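You operate a simulated robot arm through the tools that you are given. There is no shell and no other tool. Be economical: measure what you need, move in short steps, check, and stop when the job is done.

The job below is to be done with a simulated two-armed robot. You get a single attempt, and the scene is never put back.

## Task
Reset the small black amp, plug its lead in, warm it up, raise the volume till 2 level lamps light.
Fine: push in the reset button before power; the long purple plug goes into the input; PLAY only once READY is lit; do not trip it again; leave it playing; leave the treble knob.

Only the result counts: the job must be done as asked and must still hold three seconds after the hand-in. Knocking over, shifting, dropping, spilling or breaking anything else fails it.

## Robot
Two 7-joint arms with two-finger grippers on one trunk, hanging from a carriage that runs on a gantry, over the field with the corners [-2.459, 0.723], [-2.459, -0.457], [0.041, -0.457], [0.041, 0.723] (x, y) and turns from -6.004 to 5.986 rad about z. Base frame: it is fixed where the carriage stands at the start and does not move with it; the origin is on the floor, on the carriage's upright axis, x ahead of it, y to its left, z up. Units: m, rad, N and s.
The left shoulder is at the start at [0, 0.236, 1.383], the right one opposite. With the tool pointing down near the work surface each hand reaches from about 0.56 to 0.74 m from the robot's upright axis, wherever it stands, measured 20 degrees to its own side. Places, roughly: input socket of the small black amp [1, 0.3, 1]; long purple plug (3x3x9 cm) [1.1, 0.2, 1.1]; power switch of the small black amp [1, 0, 1]; reset button of the small black amp [1, 0.1, 1]; small black amp [1.1, 0.1, 0.9]; standby switch of the small black amp [1, 0, 1]; treble knob of the small black amp [1, 0.1, 1]; volume knob of the small black amp [1, 0.2, 1]. Payload 3.43 kg a hand.
Tool frame (each hand has its own): the origin (TCP) lies between the finger pads and is the grasp point; the fingertips stand 0.03 m ahead of it; z points along the fingers, y is the line along which they close. Largest opening 0.104 m; the body of the gripper starts 0.057 m behind the TCP.
Orientation is that of the tool frame in the base frame, as a unit quaternion [x, y, z, w]. With the fingers straight down and closing along the base's y, the tool's x points along the base's -x, its y along +y and its z along -z.

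## Interface
- The arms move only by the tool jog_arm. It takes "left_plan", "right_plan" or both (then of equal length, played together; a hand with none holds still); each is a list of rows, each a list of 7 numbers: the opening, from 0 (shut) to 1 (fully open), then the shift along the base's x, y, z in m, then the turn, a rotation vector about the base's x, y, z in rad. In form: [[jaw, dx, dy, dz, rx, ry, rz], ...]. A call has 1 to 20 rows; each row is the pose to reach, as a shift and turn from the pose commanded when the call began. Rows are played at 5 a second. More than 0.05 m and 0.15 rad between two rows, or a gripper value outside its range, and nothing of the call is played. Where a pose cannot be reached the arm comes as near as it can. A force on the tool above 60 N (or 10 N above the force at the start of the call, whichever is more), or a blocked arm, ends the call early, and 0.2 s more pass. The fingers move at their own pace (about 0.045 m/s each) and stop on an object; they squeeze with about 23 N. The grip force told is the motor's: it shows also when the fingers shut on nothing. Time passes only in rows, and 0.2 s behind the last, so rows that repeat a pose let the fingers close. It gives the time, the measured TCP pose, the force on the tool (base axes), the opening and the grip force at its end, in the units of the frame above (readings bear some noise), with the torque about the TCP (base axes, N m) and any sound that the robot's microphone picked up, and new pictures: "pictures" is both (left out), scene, wrist or none (wrist: the cameras of the hands that moved).
- Cameras (640 x 400 px; columns grow to the right, rows downward): "scene" is now at [0.2871, 0.0002, 1.5456]; the picture's right is [-0.01, -1.00, 0.00], its down [-0.53, 0.01, -0.85] and it looks along [0.85, -0.01, -0.53] (base axes); focal length 294 px, centre (320, 200). "left" rides on the left gripper at [0.067, -0.018, -0.09] in its tool frame; the picture's right is [0.25, 0.97, 0.00], its down [-0.73, 0.19, -0.66] and it looks along [-0.64, 0.17, 0.75] (tool axes); focal length 218 px, centre (320, 200). "right" rides on the right gripper at [0.067, 0.018, -0.09] in its tool frame; the picture's right is [-0.25, 0.97, 0.00], its down [-0.73, -0.19, -0.66] and it looks along [-0.64, -0.17, 0.75] (tool axes); focal length 218 px, centre (320, 200).
- lift_body(by): slides the trunk up (or, below 0, down) by that many m; the arms and the scene camera ride with it, the base frame stays. It gives what a move gives, with no picture.
- base_move(legs): drives the robot by 1 to 6 legs, each [ahead, left, turn to the left] in m, m and rad, along the robot's own axes; the way and the turn of a leg run together, so that a leg with both is an arc; at most 1.5 m and 3.142 rad a leg. The arms and the cameras ride along, it lands a little off, and it stops where it bumps. It keeps to its track: a leg is cut to what the track allows. It gives what a move gives, and a new picture of the scene camera.
- aim_head(pan, tilt): turns the head with the scene camera to pan (to the left, within 1.501 rad either way) and tilt (down, from -0.506 to 1.204), counted from straight ahead of the robot. It gives what a move gives, and a new picture of the scene camera.
- probe_pixels(camera, pixels): for up to 12 pixels [column, row] of the newest picture of that camera ("zoom" is the newest enlarged one), the place [x, y, z] in the base frame of the surface seen there, good to about 0.003 m. No time passes.
- inspect(camera, box): a new picture of the part [left, top, right, bottom] of that camera's present view, enlarged. No time passes.
- hand_in(): hands the job in; it is judged then, once.

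Work in short steps. Measure before you move; look again where a grasp or a placing could have gone wrong, and mend it. You have 80 turns and 260 pictures in all, those below and enlarged ones among them. Open the grippers and draw the arms clear of the work before you hand the job in, unless the task says otherwise; then end with one line.

The tools are called after ">>>" as name(argument=value, ...) on one line, values as JSON. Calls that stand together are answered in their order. jog_arm: Moves the arms, as the interface text tells. Its arguments: {"type":"object","properties":{"left_plan":{"type":"array"},"right_plan":{"type":"array"},"pictures":{"type":"string","enum":["both","scene","wrist","none"]}},"required":[]} The other tools are called the same way: lift_body (by) slides the trunk up or down; base_move (legs) drives the base; aim_head (pan, tilt) turns the head that bears the scene camera; probe_pixels (camera, pixels) gives the place of the surface under pixels of a picture; inspect (camera, box) takes an enlarged picture of a part of a camera's view; hand_in () hands the job in.

At the start:

```text
time_s: 0.0
left_tool_pos: [0.6085, 0.3146, 1.0]
left_orientation: [0.0, 1.0, 0.0, 0.0]
left_ft_force: [0.5, 0.2, -0.8]
left_wrist_torque: [-0.01, 0.0, 0.0]
left_finger_gap: 0.1043
left_grip_force: 0.1
right_tool_pos: [0.6456, -0.1327, 1.3202]
right_orientation: [0.0, 1.0, 0.0, -0.001]
right_ft_force: [-0.4, -0.2, 0.2]
right_wrist_torque: [0.0, 0.01, 0.02]
right_finger_gap: 0.104
right_grip_force: 0.0
trunk travel left (down, up): [-0.533, 0.107]
robot x, y, heading: [-0.0012, 0.0006, 0.0]
head pan, tilt: [-0.014, 0.557]
```

scene: 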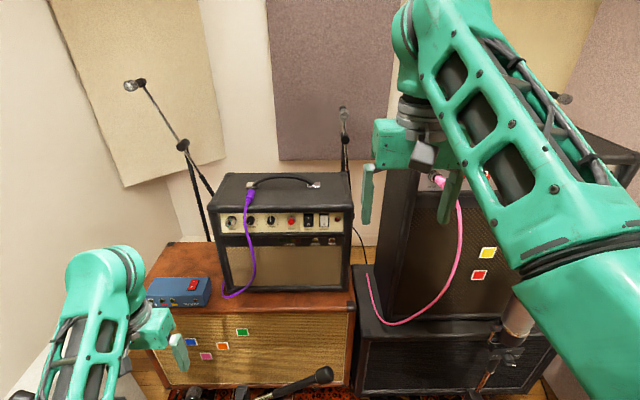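
right: 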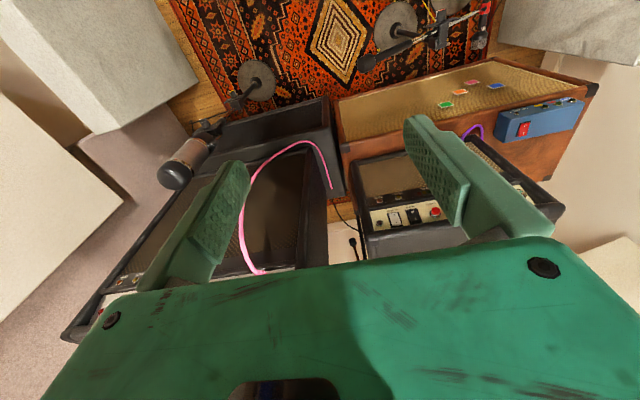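
left: 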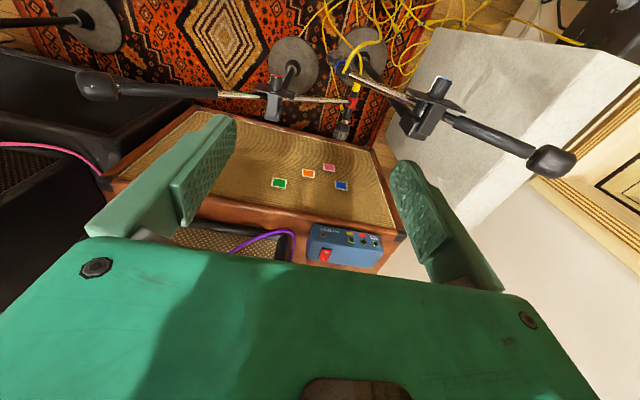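

The small black amp's panel is around (220-345, 205-235) in the scene picture. I enlarge it to read the controls.

>>> inspect(camera="scene", box=[210, 165, 360, 259])

>>> inspect(camera="scene", box=[215, 180, 285, 240])

>>> inspect(camera="scene", box=[275, 200, 355, 250])

```text
4.26 times, centred on (285, 212) of scene
```

zoom: 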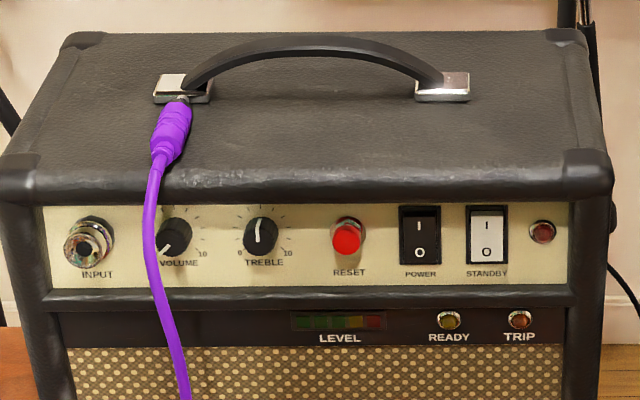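

```text
6.67 times, centred on (250, 210) of scene
```

zoom: 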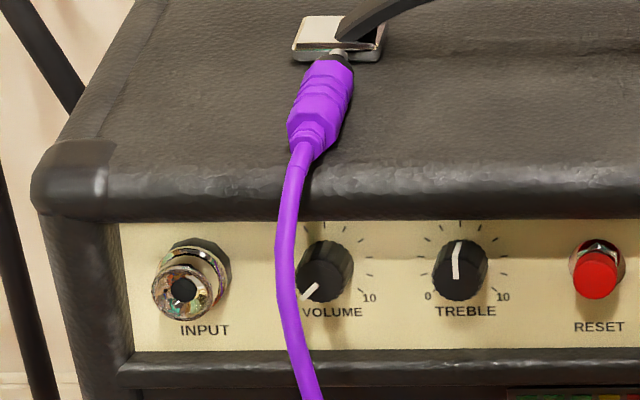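

```text
8.00 times, centred on (315, 225) of scene
```

zoom: 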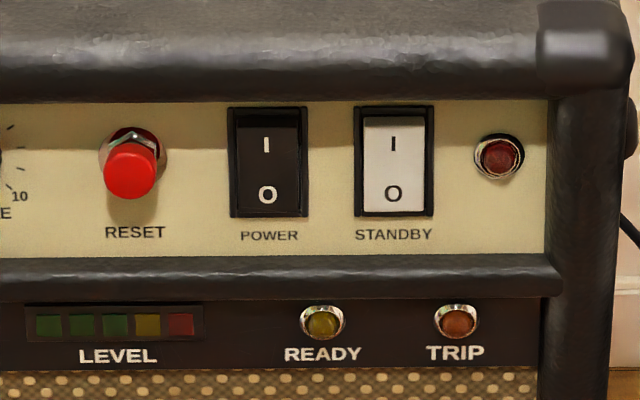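

The newest zoom shows reset at (130,170), power at (268,165) and standby at (393,165). I'll measure those and the panel plane, plus the input, knob and plug through the scene picture.

>>> probe_pixels(camera="zoom", pixels=[[130, 172], [130, 205], [267, 145], [267, 195], [393, 145], [393, 195], [40, 140], [520, 220], [70, 70], [500, 70], [300, 270], [268, 125]])

>>> inspect(camera="scene", box=[215, 180, 285, 240])

>>> probe_pixels(camera="zoom", pixels=[[180, 292], [140, 235], [322, 283], [330, 245], [457, 280], [325, 100], [336, 62], [305, 140], [290, 240], [140, 330], [250, 150], [120, 205]])

```text
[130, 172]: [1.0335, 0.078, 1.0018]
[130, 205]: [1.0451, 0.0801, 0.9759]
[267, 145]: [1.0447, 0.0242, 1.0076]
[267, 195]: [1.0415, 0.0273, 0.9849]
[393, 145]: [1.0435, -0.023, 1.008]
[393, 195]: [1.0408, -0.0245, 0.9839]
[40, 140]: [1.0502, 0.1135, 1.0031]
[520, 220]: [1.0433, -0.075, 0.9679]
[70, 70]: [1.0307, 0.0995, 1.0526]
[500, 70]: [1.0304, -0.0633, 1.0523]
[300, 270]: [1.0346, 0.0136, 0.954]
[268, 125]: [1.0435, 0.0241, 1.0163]
```

```text
6.67 times, centred on (250, 210) of scene
```

zoom: 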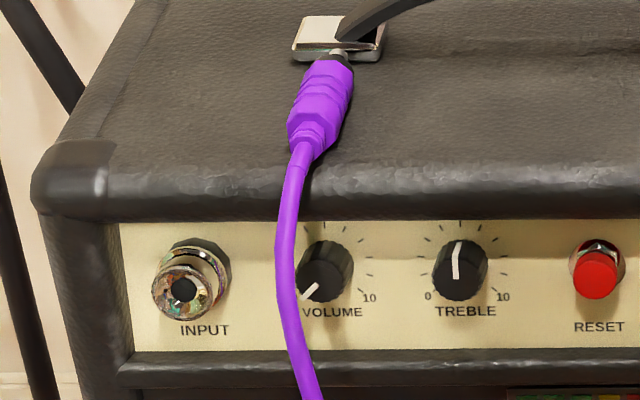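

```text
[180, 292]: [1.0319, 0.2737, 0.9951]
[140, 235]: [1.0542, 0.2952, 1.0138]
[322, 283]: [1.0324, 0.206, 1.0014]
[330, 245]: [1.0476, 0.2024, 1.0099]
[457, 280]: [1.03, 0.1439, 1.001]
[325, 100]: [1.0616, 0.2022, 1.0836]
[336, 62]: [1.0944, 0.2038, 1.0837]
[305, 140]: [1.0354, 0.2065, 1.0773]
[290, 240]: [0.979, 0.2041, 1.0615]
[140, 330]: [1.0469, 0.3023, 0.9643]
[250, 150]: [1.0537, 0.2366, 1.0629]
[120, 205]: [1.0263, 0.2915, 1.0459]
```

Panel lies at x≈1.045, facing −x. I turn the left tool to point forward (+x), raising it as I go, and draw the right hand a bit outward.

>>> jog_arm(left_plan=[[0.6, 0, 0, 0.03, 0, -0.14, 0], [0.3, 0, 0, 0.06, 0, -0.28, 0], [0, 0.0, 0, 0.09, 0, -0.42, 0], [0, 0.0, -0.02, 0.1, 0, -0.56, 0], [0, 0.02, -0.04, 0.1, 0, -0.7, 0], [0, 0.04, -0.06, 0.1, 0, -0.84, 0], [0, 0.06, -0.08, 0.1, 0, -0.98, 0], [0, 0.09, -0.1, 0.1, 0, -1.12, 0], [0, 0.12, -0.12, 0.1, 0, -1.26, 0], [0, 0.15, -0.14, 0.09, 0, -1.4, 0], [0, 0.18, -0.16, 0.08, 0, -1.5, 0], [0, 0.21, -0.18, 0.07, 0, -1.571, 0], [0, 0.23, -0.2, 0.05, 0, -1.571, 0]], right_plan=[[1, 0, -0.01, 0.01, 0, 0, 0], [1, 0, -0.02, 0.02, 0, 0, 0], [1, 0, -0.03, 0.03, 0, 0, 0], [1, 0, -0.04, 0.03, 0, 0, 0], [1, 0, -0.05, 0.03, 0, 0, 0], [1, 0, -0.06, 0.03, 0, 0, 0], [1, 0, -0.07, 0.03, 0, 0, 0], [1, 0, -0.08, 0.03, 0, 0, 0], [1, 0, -0.09, 0.03, 0, 0, 0], [1, 0, -0.1, 0.03, 0, 0, 0], [1, 0, -0.1, 0.03, 0, 0, 0], [1, 0, -0.1, 0.03, 0, 0, 0], [1, 0, -0.1, 0.03, 0, 0, 0]])

```text
time_s: 2.8
left_tool_pos: [0.7685, 0.2017, 1.1411]
left_orientation: [0.03, 0.733, 0.026, 0.679]
left_ft_force: [0.4, 0.7, -0.6]
left_wrist_torque: [0.01, 0.05, 0.02]
left_finger_gap: 0.0
left_grip_force: 23.2
left hand out of reach, approached as far as the arm can: row 10, 11, 12, 13
right_tool_pos: [0.6465, -0.2325, 1.3492]
right_orientation: [0.0, 1.0, 0.0, 0.0]
right_ft_force: [0.0, -0.2, 0.1]
right_wrist_torque: [0.03, -0.01, 0.02]
right_finger_gap: 0.1039
right_grip_force: 0.1
right hand out of reach, approached as far as the arm can: row 3
trunk travel left (down, up): [-0.533, 0.107]
robot x, y, heading: [-0.0003, 0.002, -0.002]
head pan, tilt: [-0.014, 0.557]
```

scene: 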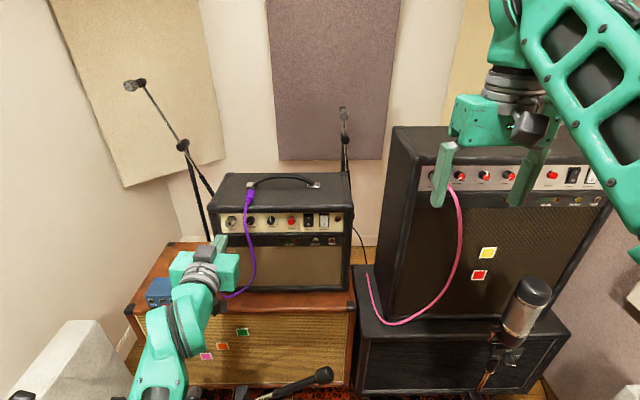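
right: 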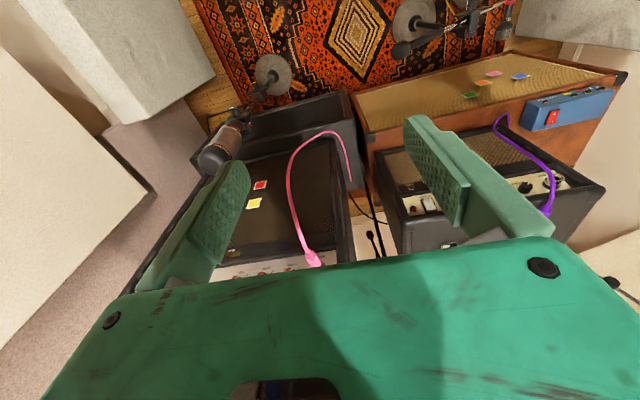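
left: 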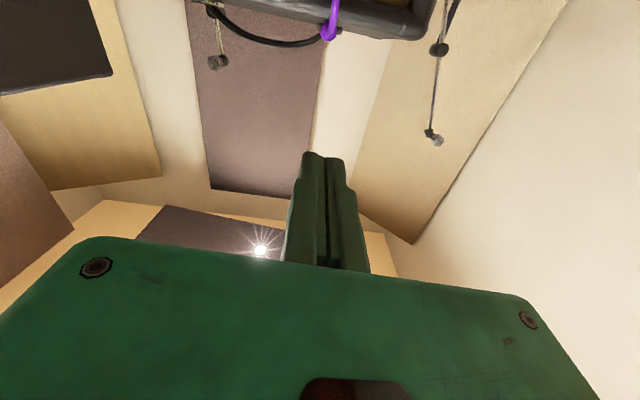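

The left hand stops at x≈0.77, well short of the panel. I drive ahead to see how far the track allows.

>>> base_move(legs=[[0.15, 0, 0]])

```text
time_s: 4.2
left_tool_pos: [0.8091, 0.2001, 1.1402]
left_orientation: [0.03, 0.733, 0.025, 0.679]
left_ft_force: [-0.1, 0.9, -0.5]
left_wrist_torque: [-0.02, -0.02, -0.03]
left_finger_gap: 0.0
left_grip_force: 23.0
right_tool_pos: [0.6865, -0.233, 1.3495]
right_orientation: [0.001, 1.0, 0.0, 0.0]
right_ft_force: [0.4, 0.7, 1.0]
right_wrist_torque: [-0.01, 0.0, 0.0]
right_finger_gap: 0.1041
right_grip_force: 0.0
trunk travel left (down, up): [-0.533, 0.107]
robot x, y, heading: [0.0412, 0.0041, -0.002]
head pan, tilt: [-0.014, 0.557]
cut short: leg 1
```

scene: 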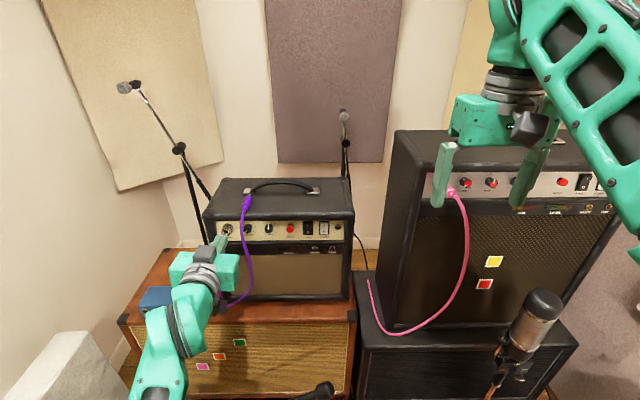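

The track ends at x=0.041, so I'll need to lower the trunk and turn the body to bring the left shoulder forward. I probe the obstacles first.

>>> probe_pixels(camera="scene", pixels=[[540, 292], [520, 320], [490, 380], [325, 390], [270, 298], [470, 330], [500, 150], [405, 140], [80, 335], [150, 292], [616, 300], [560, 180]])

>>> aim_head(pan=-0.8, tilt=0.7)

```text
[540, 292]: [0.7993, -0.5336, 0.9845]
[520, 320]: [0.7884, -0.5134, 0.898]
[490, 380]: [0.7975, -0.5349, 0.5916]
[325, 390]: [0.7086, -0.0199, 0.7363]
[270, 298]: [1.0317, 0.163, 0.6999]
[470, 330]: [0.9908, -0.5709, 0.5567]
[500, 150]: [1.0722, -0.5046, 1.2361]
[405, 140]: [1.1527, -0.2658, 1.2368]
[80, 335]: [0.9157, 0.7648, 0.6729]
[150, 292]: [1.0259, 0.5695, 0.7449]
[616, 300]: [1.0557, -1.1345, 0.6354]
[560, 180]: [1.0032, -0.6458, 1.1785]
```

```text
time_s: 5.3
left_tool_pos: [0.8083, 0.201, 1.1399]
left_orientation: [0.03, 0.734, 0.025, 0.679]
left_ft_force: [0.6, -0.1, 0.1]
left_wrist_torque: [0.01, 0.01, -0.02]
left_finger_gap: 0.0
left_grip_force: 23.0
right_tool_pos: [0.6866, -0.233, 1.3503]
right_orientation: [0.001, 1.0, 0.0, 0.0]
right_ft_force: [-1.0, 0.1, 1.1]
right_wrist_torque: [0.01, 0.01, -0.01]
right_finger_gap: 0.1041
right_grip_force: 0.1
trunk travel left (down, up): [-0.533, 0.107]
robot x, y, heading: [0.0387, -0.0007, -0.002]
head pan, tilt: [-0.799, 0.7]
```

scene: 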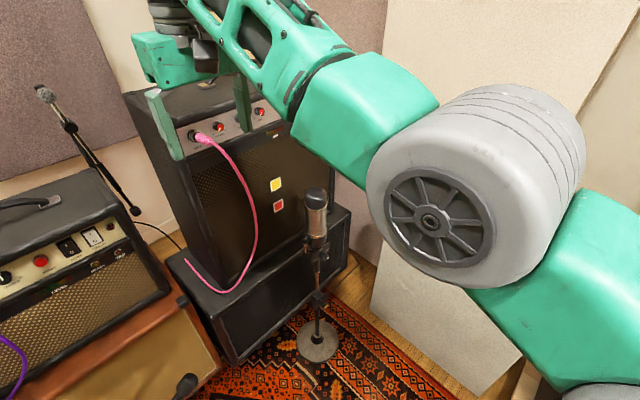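

The way round to the right looks clear apart from the mic at (0.80,−0.53,≤1.0). I look further right before turning.

>>> aim_head(pan=-1.5, tilt=0.5)

```text
time_s: 6.4
left_tool_pos: [0.808, 0.2012, 1.1418]
left_orientation: [0.029, 0.733, 0.027, 0.679]
left_ft_force: [1.0, 0.7, -0.8]
left_wrist_torque: [-0.03, 0.01, 0.0]
left_finger_gap: 0.0
left_grip_force: 22.9
right_tool_pos: [0.6866, -0.2326, 1.3486]
right_orientation: [0.0, 1.0, 0.0, 0.0]
right_ft_force: [-0.5, 0.0, -0.5]
right_wrist_torque: [0.0, 0.03, 0.04]
right_finger_gap: 0.1038
right_grip_force: 0.1
trunk travel left (down, up): [-0.533, 0.107]
robot x, y, heading: [0.0412, 0.0056, -0.004]
head pan, tilt: [-1.499, 0.499]
```

scene: 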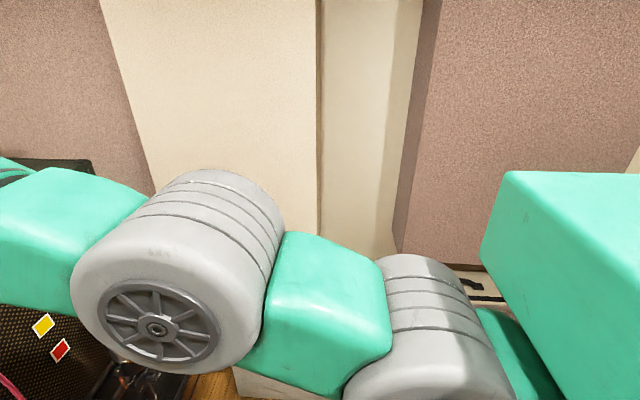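

I measure how far the right wall is.

>>> probe_pixels(camera="scene", pixels=[[60, 80], [230, 100], [360, 150], [550, 100], [500, 310]])

```text
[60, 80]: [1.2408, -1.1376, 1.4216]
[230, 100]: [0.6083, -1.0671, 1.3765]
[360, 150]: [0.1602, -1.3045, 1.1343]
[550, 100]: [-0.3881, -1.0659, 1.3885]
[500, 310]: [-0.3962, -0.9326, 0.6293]
```

Wall is at y≈−1.07, enough room. I shift 0.1 left, then turn right 1.2 rad.

>>> base_move(legs=[[0, 0.1, 0], [0, 0, -1.2]])

>>> aim_head(pan=1.2, tilt=0.55)

```text
time_s: 10.5
left_tool_pos: [0.5108, -0.5384, 1.1406]
left_orientation: [0.435, 0.591, -0.36, 0.576]
left_ft_force: [0.2, -1.0, 0.8]
left_wrist_torque: [-0.01, 0.01, 0.01]
left_finger_gap: 0.0
left_grip_force: 23.1
right_tool_pos: [0.0624, -0.585, 1.3498]
right_orientation: [0.562, 0.827, 0.0, -0.001]
right_ft_force: [-0.1, -0.1, -0.6]
right_wrist_torque: [-0.03, -0.02, -0.02]
right_finger_gap: 0.1039
right_grip_force: 0.0
trunk travel left (down, up): [-0.533, 0.107]
robot x, y, heading: [0.0397, 0.0987, -1.194]
head pan, tilt: [-1.499, 0.499]
```

scene: 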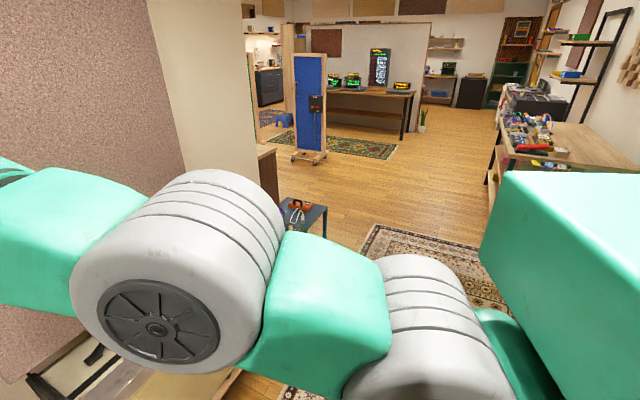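

```text
time_s: 12.9
left_tool_pos: [0.5109, -0.5383, 1.1407]
left_orientation: [0.437, 0.59, -0.359, 0.576]
left_ft_force: [-0.7, 0.1, 0.1]
left_wrist_torque: [-0.01, 0.0, 0.0]
left_finger_gap: 0.0001
left_grip_force: 23.2
right_tool_pos: [0.0621, -0.5857, 1.3495]
right_orientation: [0.562, 0.827, -0.001, -0.001]
right_ft_force: [0.1, -0.8, -0.7]
right_wrist_torque: [0.03, 0.0, 0.03]
right_finger_gap: 0.104
right_grip_force: 0.0
trunk travel left (down, up): [-0.533, 0.107]
robot x, y, heading: [0.0403, 0.099, -1.193]
head pan, tilt: [1.201, 0.55]
```

scene: 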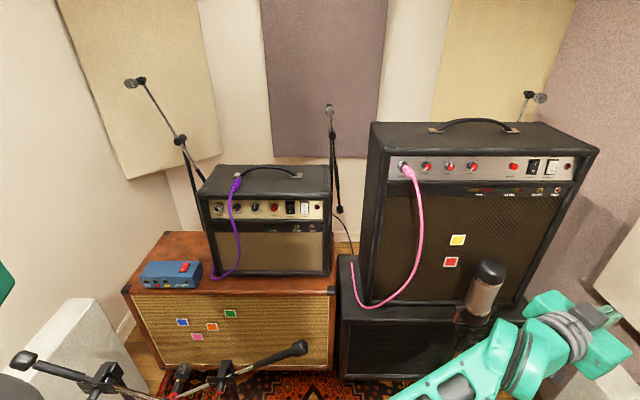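

The view from here is clear. I swing the left arm back toward the amp, well in front of it, turning the tool to face +x again.

>>> jog_arm(left_plan=[[0, 0.015, 0.045, 0.01, 0, 0, 0.1], [0, 0.03, 0.09, 0.02, 0, 0, 0.2], [0, 0.045, 0.135, 0.03, 0, 0, 0.3], [0, 0.06, 0.18, 0.04, 0, 0, 0.4], [0, 0.075, 0.225, 0.05, 0, 0, 0.5], [0, 0.09, 0.27, 0.06, 0, 0, 0.6], [0, 0.105, 0.315, 0.07, 0, 0, 0.7], [0, 0.12, 0.36, 0.08, 0, 0, 0.8], [0, 0.135, 0.405, 0.09, 0, 0, 0.9], [0, 0.15, 0.45, 0.1, 0, 0, 1.0], [0, 0.165, 0.495, 0.1, 0, 0, 1.1], [0, 0.18, 0.54, 0.1, 0, 0, 1.194], [0, 0.195, 0.585, 0.1, 0, 0, 1.194], [0, 0.21, 0.62, 0.1, 0, 0, 1.194]], pictures="scene")

```text
time_s: 15.9
left_tool_pos: [0.7206, 0.0803, 1.241]
left_orientation: [0.028, 0.733, 0.026, 0.679]
left_ft_force: [0.1, 0.7, -0.5]
left_wrist_torque: [-0.02, 0.0, -0.03]
left_finger_gap: 0.0
left_grip_force: 23.0
left hand out of reach, approached as far as the arm can: row 1, 2, 3, 4, 5, 6, 7, 8, 9, 10, 11, 12
right_tool_pos: [0.0629, -0.5854, 1.3501]
right_orientation: [0.561, 0.828, 0.0, 0.0]
right_ft_force: [-0.3, -0.1, 0.0]
right_wrist_torque: [0.02, -0.01, -0.02]
right_finger_gap: 0.104
right_grip_force: 0.1
trunk travel left (down, up): [-0.533, 0.107]
robot x, y, heading: [0.0417, 0.1012, -1.19]
head pan, tilt: [1.201, 0.55]
```

scene: 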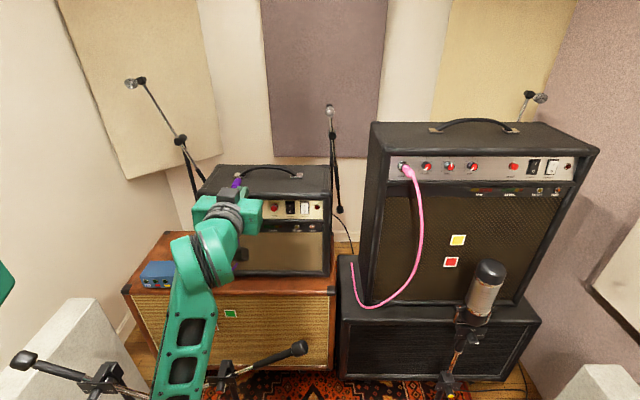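

The shift was exact and the tool faces +x. I lower the trunk 0.2 to bring the shoulder nearer to the panel's height.

>>> lift_body(by=-0.2)

>>> aim_head(pan=1.2, tilt=0.4)

```text
time_s: 18.1
left_tool_pos: [0.7225, 0.0807, 1.0401]
left_orientation: [0.029, 0.733, 0.026, 0.679]
left_ft_force: [0.2, -0.1, -1.0]
left_wrist_torque: [-0.01, -0.01, -0.02]
left_finger_gap: 0.0
left_grip_force: 22.9
right_tool_pos: [0.0631, -0.5845, 1.1494]
right_orientation: [0.562, 0.827, 0.0, 0.0]
right_ft_force: [0.2, 0.1, 0.2]
right_wrist_torque: [0.01, 0.0, 0.0]
right_finger_gap: 0.1038
right_grip_force: 0.0
trunk travel left (down, up): [-0.333, 0.307]
robot x, y, heading: [0.042, 0.1015, -1.189]
head pan, tilt: [1.201, 0.55]
```

```text
time_s: 18.8
left_tool_pos: [0.7221, 0.0799, 1.04]
left_orientation: [0.028, 0.733, 0.027, 0.679]
left_ft_force: [0.5, -0.1, 1.1]
left_wrist_torque: [-0.03, -0.01, -0.02]
left_finger_gap: 0.0
left_grip_force: 22.8
right_tool_pos: [0.0625, -0.5853, 1.1503]
right_orientation: [0.562, 0.827, 0.0, -0.001]
right_ft_force: [-0.2, 0.1, 0.5]
right_wrist_torque: [-0.01, -0.01, -0.02]
right_finger_gap: 0.1041
right_grip_force: 0.0
trunk travel left (down, up): [-0.333, 0.307]
robot x, y, heading: [0.0413, 0.1004, -1.194]
head pan, tilt: [1.201, 0.4]
```

scene: 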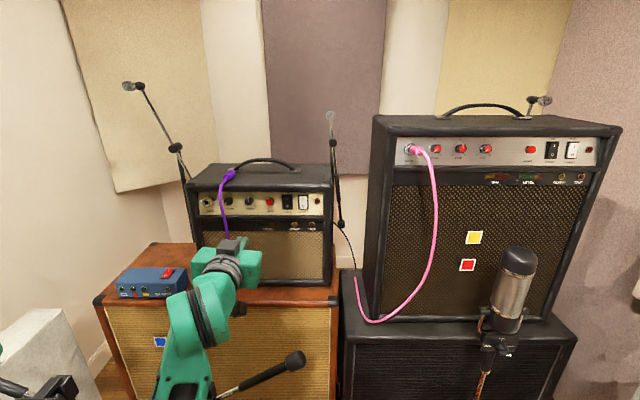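

Now the panel is seen from a lower angle. I enlarge it for precise positions of the controls.

>>> inspect(camera="scene", box=[245, 180, 335, 236])

>>> probe_pixels(camera="zoom", pixels=[[175, 155], [172, 130], [292, 140], [292, 180], [292, 115], [410, 135], [410, 180], [345, 110], [345, 210], [30, 155], [510, 145], [230, 110]])

>>> inspect(camera="scene", box=[190, 160, 260, 220])

>>> probe_pixels(camera="zoom", pixels=[[170, 400], [350, 380], [540, 380], [170, 310], [390, 100], [340, 160], [320, 200]])

```text
7.11 times, centred on (290, 208) of scene
```

zoom: 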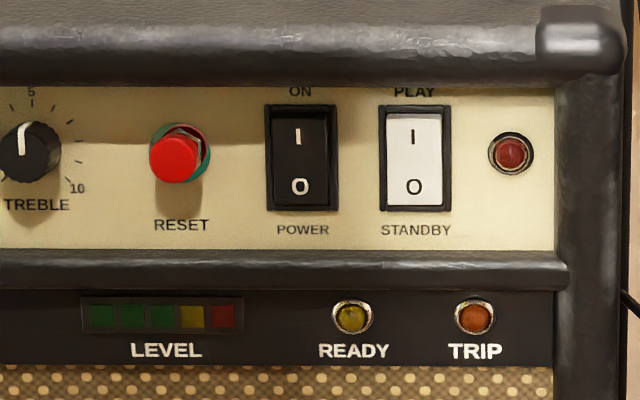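

```text
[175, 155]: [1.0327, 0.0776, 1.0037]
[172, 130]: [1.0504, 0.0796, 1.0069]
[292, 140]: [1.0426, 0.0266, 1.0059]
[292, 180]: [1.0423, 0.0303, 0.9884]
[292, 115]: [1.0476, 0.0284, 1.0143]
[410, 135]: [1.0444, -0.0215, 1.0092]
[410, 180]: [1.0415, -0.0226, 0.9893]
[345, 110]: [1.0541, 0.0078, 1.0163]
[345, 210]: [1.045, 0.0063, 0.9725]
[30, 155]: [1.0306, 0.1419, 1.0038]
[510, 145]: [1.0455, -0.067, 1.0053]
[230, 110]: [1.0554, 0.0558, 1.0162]
```

```text
6.67 times, centred on (225, 190) of scene
```

zoom: 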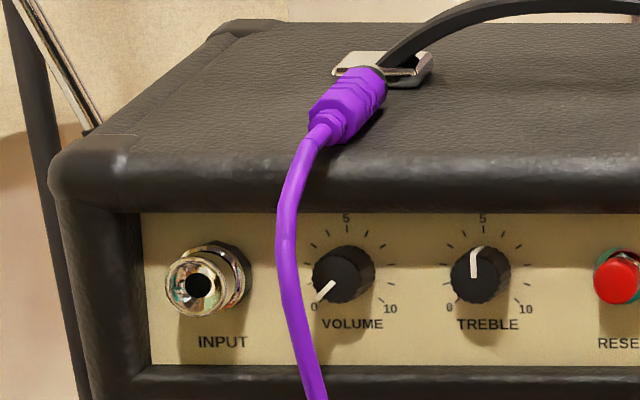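

```text
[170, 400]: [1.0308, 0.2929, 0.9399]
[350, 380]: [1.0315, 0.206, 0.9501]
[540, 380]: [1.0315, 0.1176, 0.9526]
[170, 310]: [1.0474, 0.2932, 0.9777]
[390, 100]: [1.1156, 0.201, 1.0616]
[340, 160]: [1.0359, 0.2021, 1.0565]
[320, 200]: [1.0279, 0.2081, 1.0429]
```

Panel leans back ~0.2 rad; reset cap face is at (1.032,0.078,1.004). I bring the closed left fingers to ~2 cm ahead of it, aligned with the panel normal.

>>> jog_arm(left_plan=[[0, 0.04, 0, -0.005, -0.04, 0.06, 0], [0, 0.085, 0, -0.01, -0.076, 0.13, 0], [0, 0.13, -0.001, -0.015, -0.076, 0.13, 0], [0, 0.175, -0.002, -0.02, -0.076, 0.13, 0], [0, 0.22, -0.002, -0.024, -0.076, 0.13, 0], [0, 0.255, -0.002, -0.026, -0.076, 0.13, 0], [0, 0.255, -0.002, -0.026, -0.076, 0.13, 0]], pictures="both")

```text
time_s: 20.4
left_tool_pos: [0.976, 0.0794, 1.0141]
left_orientation: [0.005, 0.777, -0.003, 0.629]
left_ft_force: [0.2, 0.2, 0.8]
left_wrist_torque: [0.0, -0.01, -0.01]
left_finger_gap: 0.0
left_grip_force: 23.1
right_tool_pos: [0.0631, -0.5857, 1.1496]
right_orientation: [0.562, 0.827, 0.0, 0.0]
right_ft_force: [-0.1, 0.0, 0.1]
right_wrist_torque: [-0.02, 0.0, 0.04]
right_finger_gap: 0.1039
right_grip_force: 0.1
trunk travel left (down, up): [-0.333, 0.307]
robot x, y, heading: [0.0421, 0.1032, -1.196]
head pan, tilt: [1.201, 0.4]
```

scene: 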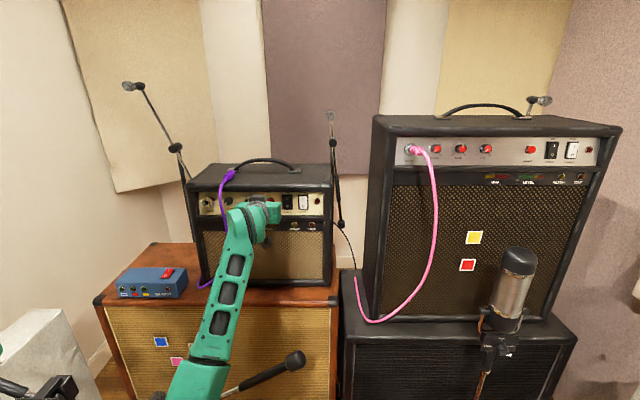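
left: 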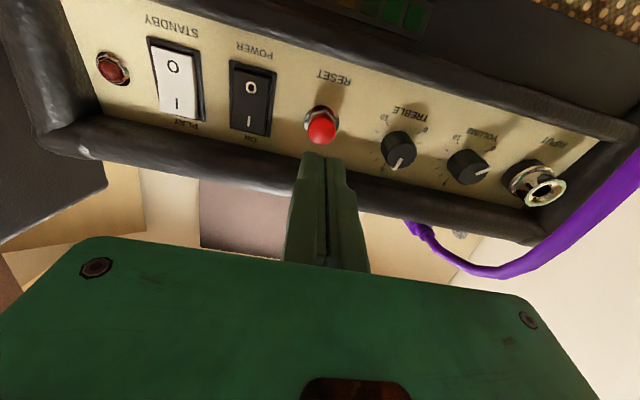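

Fingers line up with the red button (322,128 in the wrist view). I advance along the normal in small steps through contact.

>>> jog_arm(left_plan=[[0, 0.02, -0.001, -0.004, 0, 0, 0], [0, 0.026, -0.001, -0.005, 0, 0, 0], [0, 0.029, -0.001, -0.006, 0, 0, 0], [0, 0.032, -0.001, -0.0065, 0, 0, 0], [0, 0.034, -0.001, -0.007, 0, 0, 0]], pictures="wrist")

```text
time_s: 21.6
left_tool_pos: [1.0074, 0.0866, 1.0131]
left_orientation: [0.01, 0.778, -0.004, 0.628]
left_ft_force: [0.8, -0.1, 0.2]
left_wrist_torque: [0.01, 0.01, 0.0]
left_finger_gap: 0.0001
left_grip_force: 23.1
left hand out of reach, approached as far as the arm can: row 1, 2, 3, 4, 5
right_tool_pos: [0.0638, -0.586, 1.1494]
right_orientation: [0.563, 0.827, 0.0, 0.0]
right_ft_force: [0.6, -0.3, 0.8]
right_wrist_torque: [-0.01, 0.01, -0.03]
right_finger_gap: 0.1038
right_grip_force: 0.0
trunk travel left (down, up): [-0.333, 0.307]
robot x, y, heading: [0.0407, 0.1001, -1.194]
head pan, tilt: [1.201, 0.4]
```

left: 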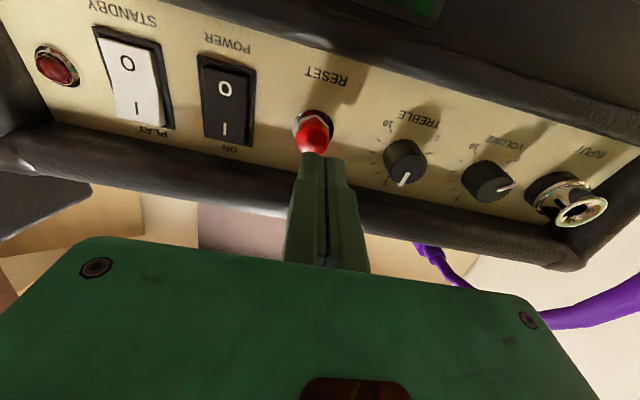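

Reach ran out just short of contact. I back off and raise, then lower the trunk further and turn the body a bit more.

>>> jog_arm(left_plan=[[0, -0.045, 0, 0.01, 0, 0, 0], [0, -0.09, 0, 0.03, 0, 0, 0], [0, -0.13, 0, 0.06, 0, 0, 0], [0, -0.16, 0, 0.09, 0, 0, 0], [0, -0.18, 0, 0.12, 0, 0, 0]], pictures="none")

>>> lift_body(by=-0.12)

>>> base_move(legs=[[0, 0.01, -0.35]])

>>> aim_head(pan=1.5, tilt=0.35)

```text
time_s: 22.8
left_tool_pos: [0.8272, 0.0852, 1.134]
left_orientation: [0.004, 0.777, -0.003, 0.629]
left_ft_force: [0.0, -0.1, 0.0]
left_wrist_torque: [-0.05, 0.03, -0.02]
left_finger_gap: 0.0
left_grip_force: 22.5
right_tool_pos: [0.0631, -0.5857, 1.1499]
right_orientation: [0.562, 0.827, 0.0, -0.001]
right_ft_force: [0.1, -0.5, 0.4]
right_wrist_torque: [-0.02, -0.02, 0.02]
right_finger_gap: 0.1041
right_grip_force: 0.0
trunk travel left (down, up): [-0.333, 0.307]
robot x, y, heading: [0.0418, 0.1015, -1.193]
head pan, tilt: [1.201, 0.4]
```

```text
time_s: 24.2
left_tool_pos: [0.8273, 0.0847, 1.0133]
left_orientation: [0.005, 0.777, -0.004, 0.63]
left_ft_force: [-0.1, 0.8, -0.5]
left_wrist_torque: [0.03, -0.03, 0.01]
left_finger_gap: 0.0
left_grip_force: 22.7
right_tool_pos: [0.0632, -0.5871, 1.0295]
right_orientation: [0.562, 0.827, 0.0, 0.0]
right_ft_force: [0.6, 0.1, 1.5]
right_wrist_torque: [0.03, 0.0, -0.02]
right_finger_gap: 0.104
right_grip_force: 0.0
trunk travel left (down, up): [-0.213, 0.427]
robot x, y, heading: [0.0439, 0.1014, -1.191]
head pan, tilt: [1.201, 0.4]
```

```text
time_s: 25.8
left_tool_pos: [0.7718, -0.1865, 1.0122]
left_orientation: [0.141, 0.764, -0.113, 0.62]
left_ft_force: [-0.6, 0.2, -0.6]
left_wrist_torque: [-0.02, 0.0, 0.0]
left_finger_gap: 0.0001
left_grip_force: 22.3
right_tool_pos: [-0.1774, -0.5486, 1.0297]
right_orientation: [0.7, 0.714, 0.0, 0.0]
right_ft_force: [-0.4, 0.6, -0.7]
right_wrist_torque: [-0.02, -0.02, 0.03]
right_finger_gap: 0.104
right_grip_force: 0.1
trunk travel left (down, up): [-0.213, 0.427]
robot x, y, heading: [0.0405, 0.1004, -1.551]
head pan, tilt: [1.201, 0.4]
```

scene: 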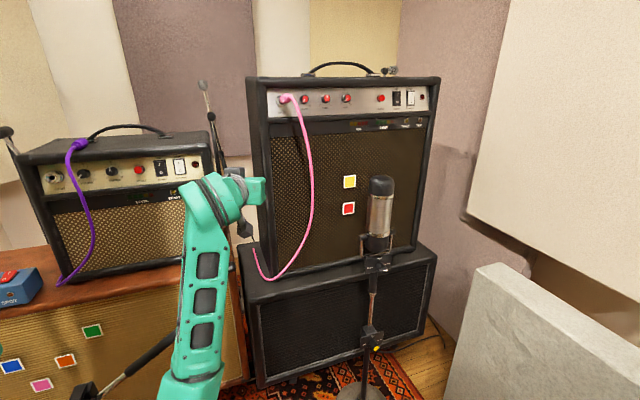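

```text
time_s: 26.6
left_tool_pos: [0.7716, -0.1847, 1.0137]
left_orientation: [0.142, 0.763, -0.115, 0.62]
left_ft_force: [1.0, -1.0, 1.1]
left_wrist_torque: [0.03, 0.02, 0.04]
left_finger_gap: 0.0
left_grip_force: 22.8
right_tool_pos: [-0.1761, -0.5476, 1.0294]
right_orientation: [0.699, 0.715, 0.0, 0.0]
right_ft_force: [0.0, 0.1, 0.1]
right_wrist_torque: [0.0, -0.01, 0.02]
right_finger_gap: 0.1042
right_grip_force: 0.1
trunk travel left (down, up): [-0.213, 0.427]
robot x, y, heading: [0.0404, 0.1067, -1.55]
head pan, tilt: [1.499, 0.351]
```

scene: 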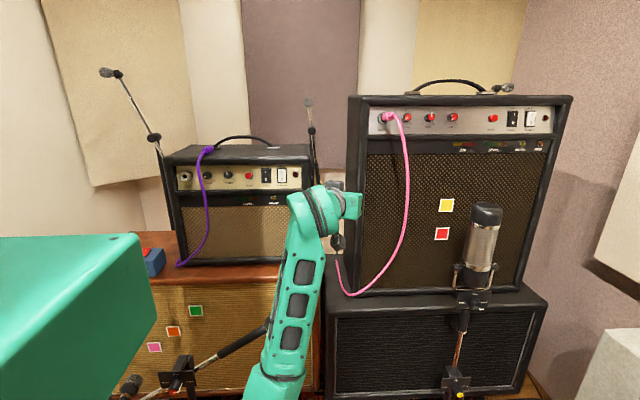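

The left hand is now at (0.772,−0.185). I bring it back in front of reset, undoing the 0.357 rad yaw.

>>> jog_arm(left_plan=[[0, 0.01, 0.045, 0, 0, 0, 0.07], [0, 0.025, 0.09, 0, 0, 0, 0.14], [0, 0.045, 0.135, 0, 0, 0, 0.21], [0, 0.07, 0.178, 0, 0, 0, 0.28], [0, 0.1, 0.215, 0, 0, 0, 0.357], [0, 0.135, 0.245, 0, 0, 0, 0.357], [0, 0.17, 0.262, -0.001, 0, 0, 0.357], [0, 0.204, 0.262, -0.002, 0, 0, 0.357], [0, 0.218, 0.262, -0.004, 0, 0, 0.357], [0, 0.218, 0.262, -0.004, 0, 0, 0.357]], pictures="both")

```text
time_s: 28.8
left_tool_pos: [0.9908, 0.0762, 1.0089]
left_orientation: [0.004, 0.776, -0.003, 0.63]
left_ft_force: [0.4, 0.7, -0.5]
left_wrist_torque: [-0.02, 0.0, 0.0]
left_finger_gap: 0.0
left_grip_force: 23.4
right_tool_pos: [-0.1768, -0.5486, 1.0297]
right_orientation: [0.699, 0.715, 0.0, 0.0]
right_ft_force: [0.3, -0.5, 0.0]
right_wrist_torque: [0.01, -0.02, -0.01]
right_finger_gap: 0.104
right_grip_force: 0.0
trunk travel left (down, up): [-0.213, 0.427]
robot x, y, heading: [0.0393, 0.1013, -1.548]
head pan, tilt: [1.499, 0.351]
```

scene: 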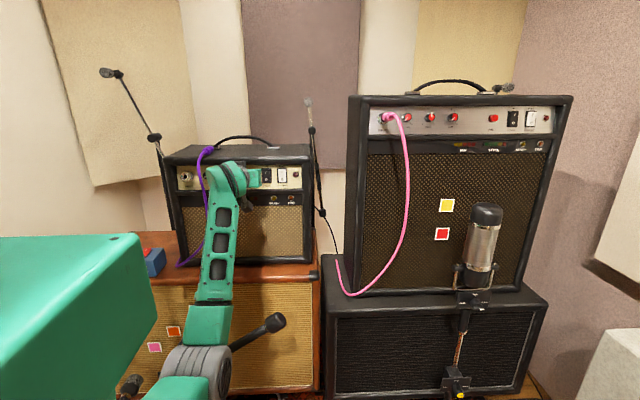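
left: 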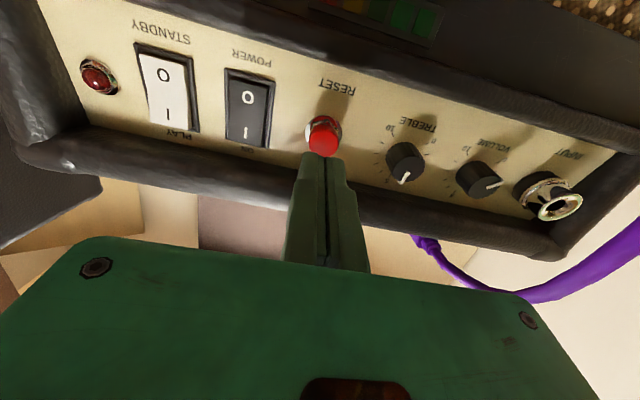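

Lined up again, tip ~1 cm from the cap. I press in small steps along the normal.

>>> jog_arm(left_plan=[[0, 0.01, 0.001, -0.002, 0, 0, 0], [0, 0.014, 0.001, -0.003, 0, 0, 0], [0, 0.018, 0.001, -0.0036, 0, 0, 0], [0, 0.021, 0.001, -0.0042, 0, 0, 0], [0, 0.024, 0.001, -0.0048, 0, 0, 0], [0, 0.024, 0.001, -0.0048, 0, 0, 0]], pictures="wrist")

>>> probe_pixels(camera="scene", pixels=[[275, 322], [245, 340], [200, 365], [130, 388], [215, 300]])

```text
time_s: 30.1
left_tool_pos: [1.0136, 0.0765, 1.0045]
left_orientation: [0.004, 0.777, -0.002, 0.63]
left_ft_force: [0.1, -0.3, 0.4]
left_wrist_torque: [-0.01, -0.03, 0.01]
left_finger_gap: 0.0002
left_grip_force: 23.1
right_tool_pos: [-0.1767, -0.5484, 1.0298]
right_orientation: [0.699, 0.715, 0.0, 0.0]
right_ft_force: [-0.3, 0.3, 0.0]
right_wrist_torque: [-0.03, 0.0, -0.01]
right_finger_gap: 0.1042
right_grip_force: 0.0
trunk travel left (down, up): [-0.213, 0.427]
robot x, y, heading: [0.038, 0.1034, -1.546]
head pan, tilt: [1.499, 0.351]
```

left: 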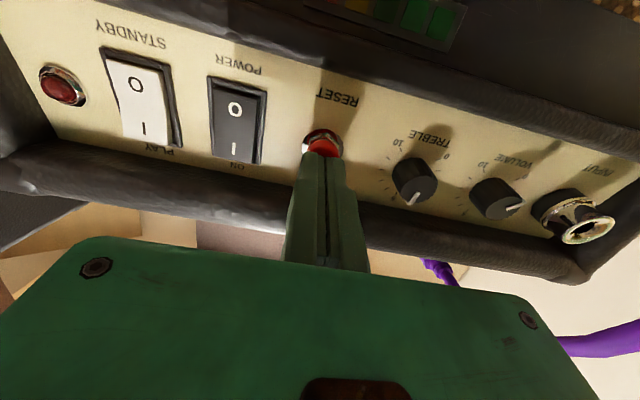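

```text
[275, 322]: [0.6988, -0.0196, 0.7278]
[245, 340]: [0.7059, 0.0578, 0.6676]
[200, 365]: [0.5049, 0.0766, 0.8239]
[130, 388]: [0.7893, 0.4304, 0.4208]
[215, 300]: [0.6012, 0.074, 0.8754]
```

Tip should be beyond the cap's face but no force is felt; I look closely.

>>> inspect(camera="left", box=[280, 110, 370, 170])

>>> inspect(camera="scene", box=[220, 155, 320, 215])

```text
6.67 times, centred on (325, 140) of left
```

zoom: 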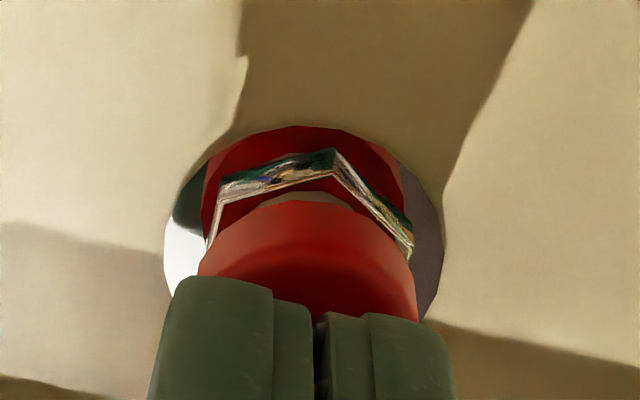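

```text
6.40 times, centred on (270, 185) of scene
```

zoom: 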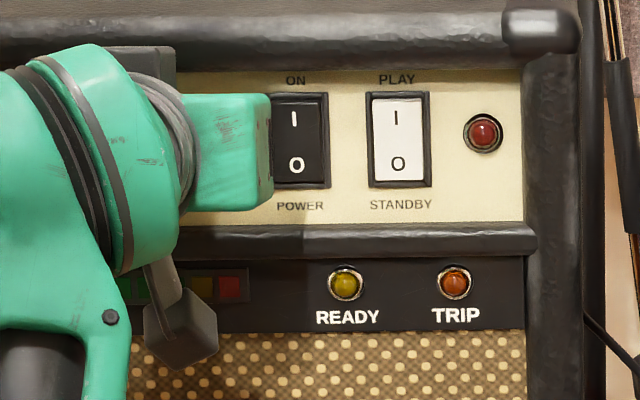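

The cap is still standing proud of its nut, so I push further, 2 mm at a time, until it resists.

>>> jog_arm(left_plan=[[0, 0.003, 0, -0.0006, 0, 0, 0], [0, 0.005, 0, -0.001, 0, 0, 0], [0, 0.007, 0, -0.0014, 0, 0, 0], [0, 0.009, 0, -0.0018, 0, 0, 0], [0, 0.009, 0, -0.0018, 0, 0, 0]], pictures="wrist")

>>> inspect(camera="left", box=[280, 110, 370, 170])

```text
time_s: 31.4
left_tool_pos: [1.0227, 0.0776, 1.0036]
left_orientation: [0.004, 0.777, -0.003, 0.63]
left_ft_force: [-2.6, -1.2, 0.9]
left_wrist_torque: [-0.01, 0.01, -0.01]
left_finger_gap: 0.0001
left_grip_force: 23.1
right_tool_pos: [-0.1782, -0.5489, 1.0297]
right_orientation: [0.699, 0.715, 0.0, 0.0]
right_ft_force: [0.1, -1.0, 0.3]
right_wrist_torque: [0.02, 0.01, 0.01]
right_finger_gap: 0.1038
right_grip_force: 0.0
trunk travel left (down, up): [-0.213, 0.427]
robot x, y, heading: [0.0427, 0.107, -1.549]
head pan, tilt: [1.499, 0.351]
```

left: 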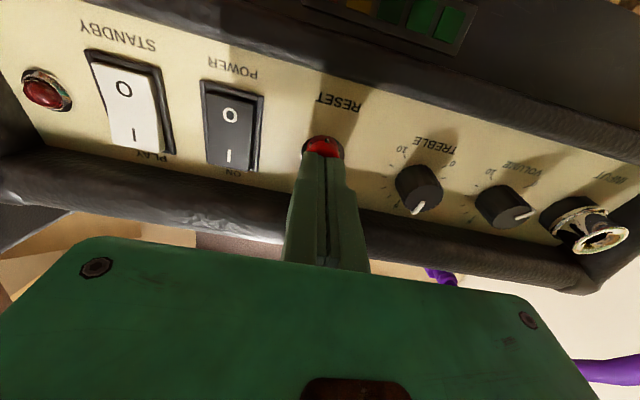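

```text
6.67 times, centred on (325, 140) of left
```

zoom: 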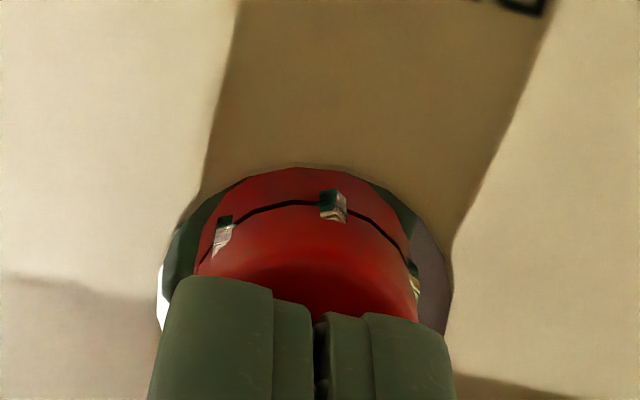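

The button is moving in with ~3 N. I push a few millimetres more.

>>> jog_arm(left_plan=[[0, 0.002, 0, -0.0004, 0, 0, 0], [0, 0.004, 0, -0.0008, 0, 0, 0], [0, 0.006, 0, -0.0012, 0, 0, 0], [0, 0.006, 0, -0.0012, 0, 0, 0]], pictures="none")

>>> inspect(camera="left", box=[280, 110, 370, 170])

```text
time_s: 32.4
left_tool_pos: [1.023, 0.078, 1.0029]
left_orientation: [0.004, 0.774, -0.003, 0.633]
left_ft_force: [-47.9, 0.2, 9.8]
left_wrist_torque: [-0.05, 0.0, 0.09]
left_finger_gap: 0.0061
left_grip_force: 34.7
right_tool_pos: [-0.1811, -0.5487, 1.0303]
right_orientation: [0.699, 0.715, -0.001, -0.001]
right_ft_force: [0.3, 0.2, -0.8]
right_wrist_torque: [0.01, 0.04, 0.0]
right_finger_gap: 0.1037
right_grip_force: 0.1
trunk travel left (down, up): [-0.213, 0.427]
robot x, y, heading: [0.0422, 0.1031, -1.554]
head pan, tilt: [1.499, 0.351]
```

```text
6.67 times, centred on (325, 140) of left
```

zoom: 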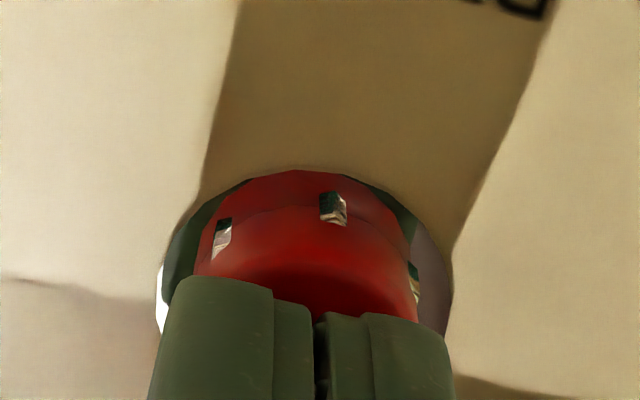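

It bottomed out at ~48 N (end of travel). I back off and check whether the button stayed in.

>>> jog_arm(left_plan=[[0, -0.02, 0, 0.004, 0, 0, 0], [0, -0.05, 0, 0.01, 0, 0, 0], [0, -0.095, 0, 0.02, 0, 0, 0], [0, -0.14, 0.02, 0.05, 0, 0, 0], [0, -0.17, 0.05, 0.09, 0, 0, 0]], pictures="both")

>>> inspect(camera="scene", box=[165, 140, 325, 240])

```text
refused: row 4 steps farther than a row can; nothing moved
```

```text
4.00 times, centred on (245, 190) of scene
```

zoom: 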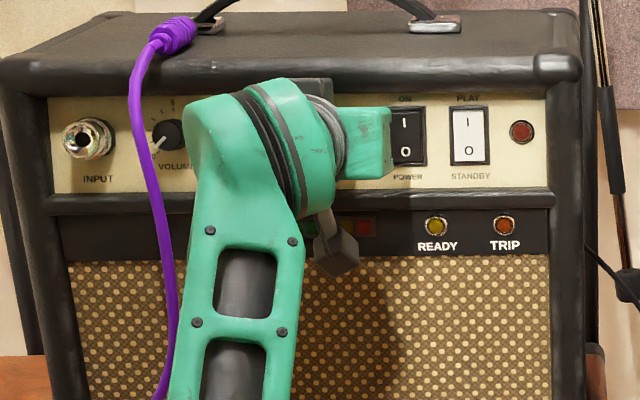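

Same retreat with smaller steps.

>>> jog_arm(left_plan=[[0, -0.02, 0, 0.004, 0, 0, 0], [0, -0.05, 0, 0.01, 0, 0, 0], [0, -0.09, 0, 0.02, 0, 0, 0], [0, -0.12, 0.02, 0.05, 0, 0, 0], [0, -0.145, 0.04, 0.085, 0, 0, 0], [0, -0.17, 0.06, 0.12, 0, 0, 0]], pictures="both")

>>> inspect(camera="scene", box=[165, 140, 325, 240])

```text
time_s: 33.8
left_tool_pos: [0.8596, 0.1386, 1.1206]
left_orientation: [0.005, 0.777, -0.003, 0.629]
left_ft_force: [-0.4, 0.5, 1.5]
left_wrist_torque: [0.01, 0.01, -0.05]
left_finger_gap: 0.0001
left_grip_force: 34.8
right_tool_pos: [-0.1764, -0.5483, 1.0284]
right_orientation: [0.699, 0.715, 0.0, 0.0]
right_ft_force: [0.1, 1.2, -0.2]
right_wrist_torque: [-0.02, -0.03, 0.01]
right_finger_gap: 0.1041
right_grip_force: 0.2
trunk travel left (down, up): [-0.213, 0.427]
robot x, y, heading: [0.0401, 0.0984, -1.55]
head pan, tilt: [1.499, 0.351]
```

scene: 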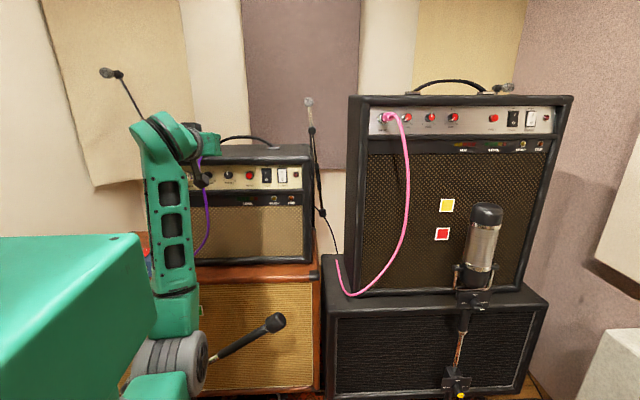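
left: 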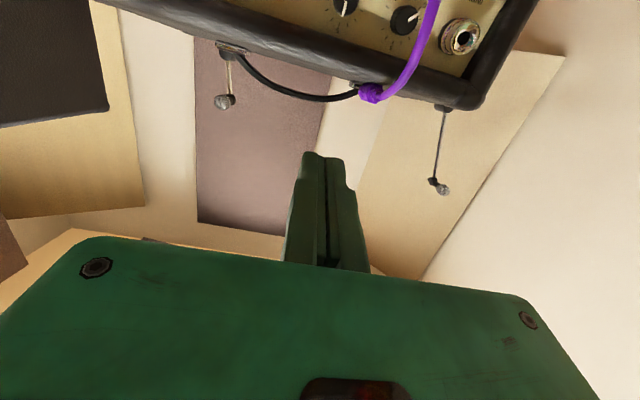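

```text
4.00 times, centred on (245, 190) of scene
```

zoom: 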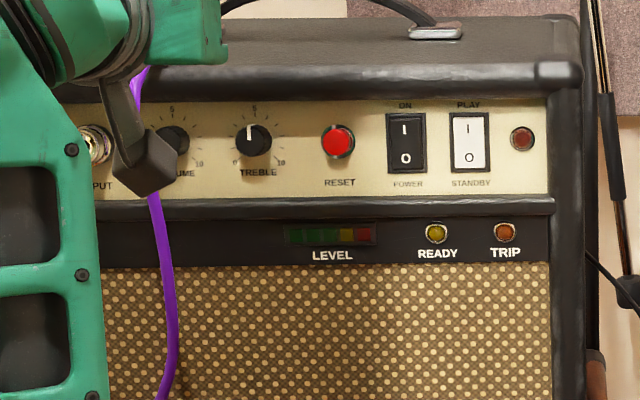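

The button looks in now. I verify its depth (was x≈1.033) and that the amp hasn't shifted, and measure the plug.

>>> probe_pixels(camera="zoom", pixels=[[337, 138], [300, 115], [468, 125], [405, 125], [300, 208]])

>>> inspect(camera="left", box=[330, 0, 530, 120])

>>> probe_pixels(camera="zoom", pixels=[[120, 300], [105, 300], [150, 290], [170, 280], [200, 262], [90, 285], [418, 125], [412, 118], [370, 130], [250, 70]])

```text
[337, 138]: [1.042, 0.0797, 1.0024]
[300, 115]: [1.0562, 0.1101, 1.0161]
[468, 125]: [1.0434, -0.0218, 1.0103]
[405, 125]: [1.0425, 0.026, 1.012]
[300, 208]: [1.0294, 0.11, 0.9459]
```

```text
3.20 times, centred on (430, 60) of left
```

zoom: 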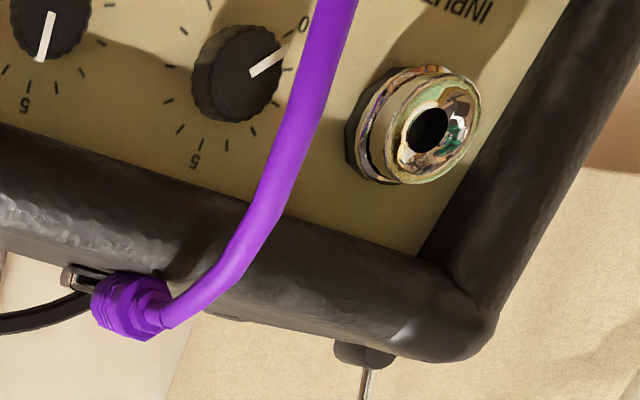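

```text
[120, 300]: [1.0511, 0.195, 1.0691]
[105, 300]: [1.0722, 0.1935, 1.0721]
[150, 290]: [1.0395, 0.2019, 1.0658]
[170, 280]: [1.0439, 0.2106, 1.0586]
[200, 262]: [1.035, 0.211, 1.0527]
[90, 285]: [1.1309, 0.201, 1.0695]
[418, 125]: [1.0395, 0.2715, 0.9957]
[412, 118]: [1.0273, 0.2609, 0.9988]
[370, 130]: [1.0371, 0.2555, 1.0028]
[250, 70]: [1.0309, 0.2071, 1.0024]
```

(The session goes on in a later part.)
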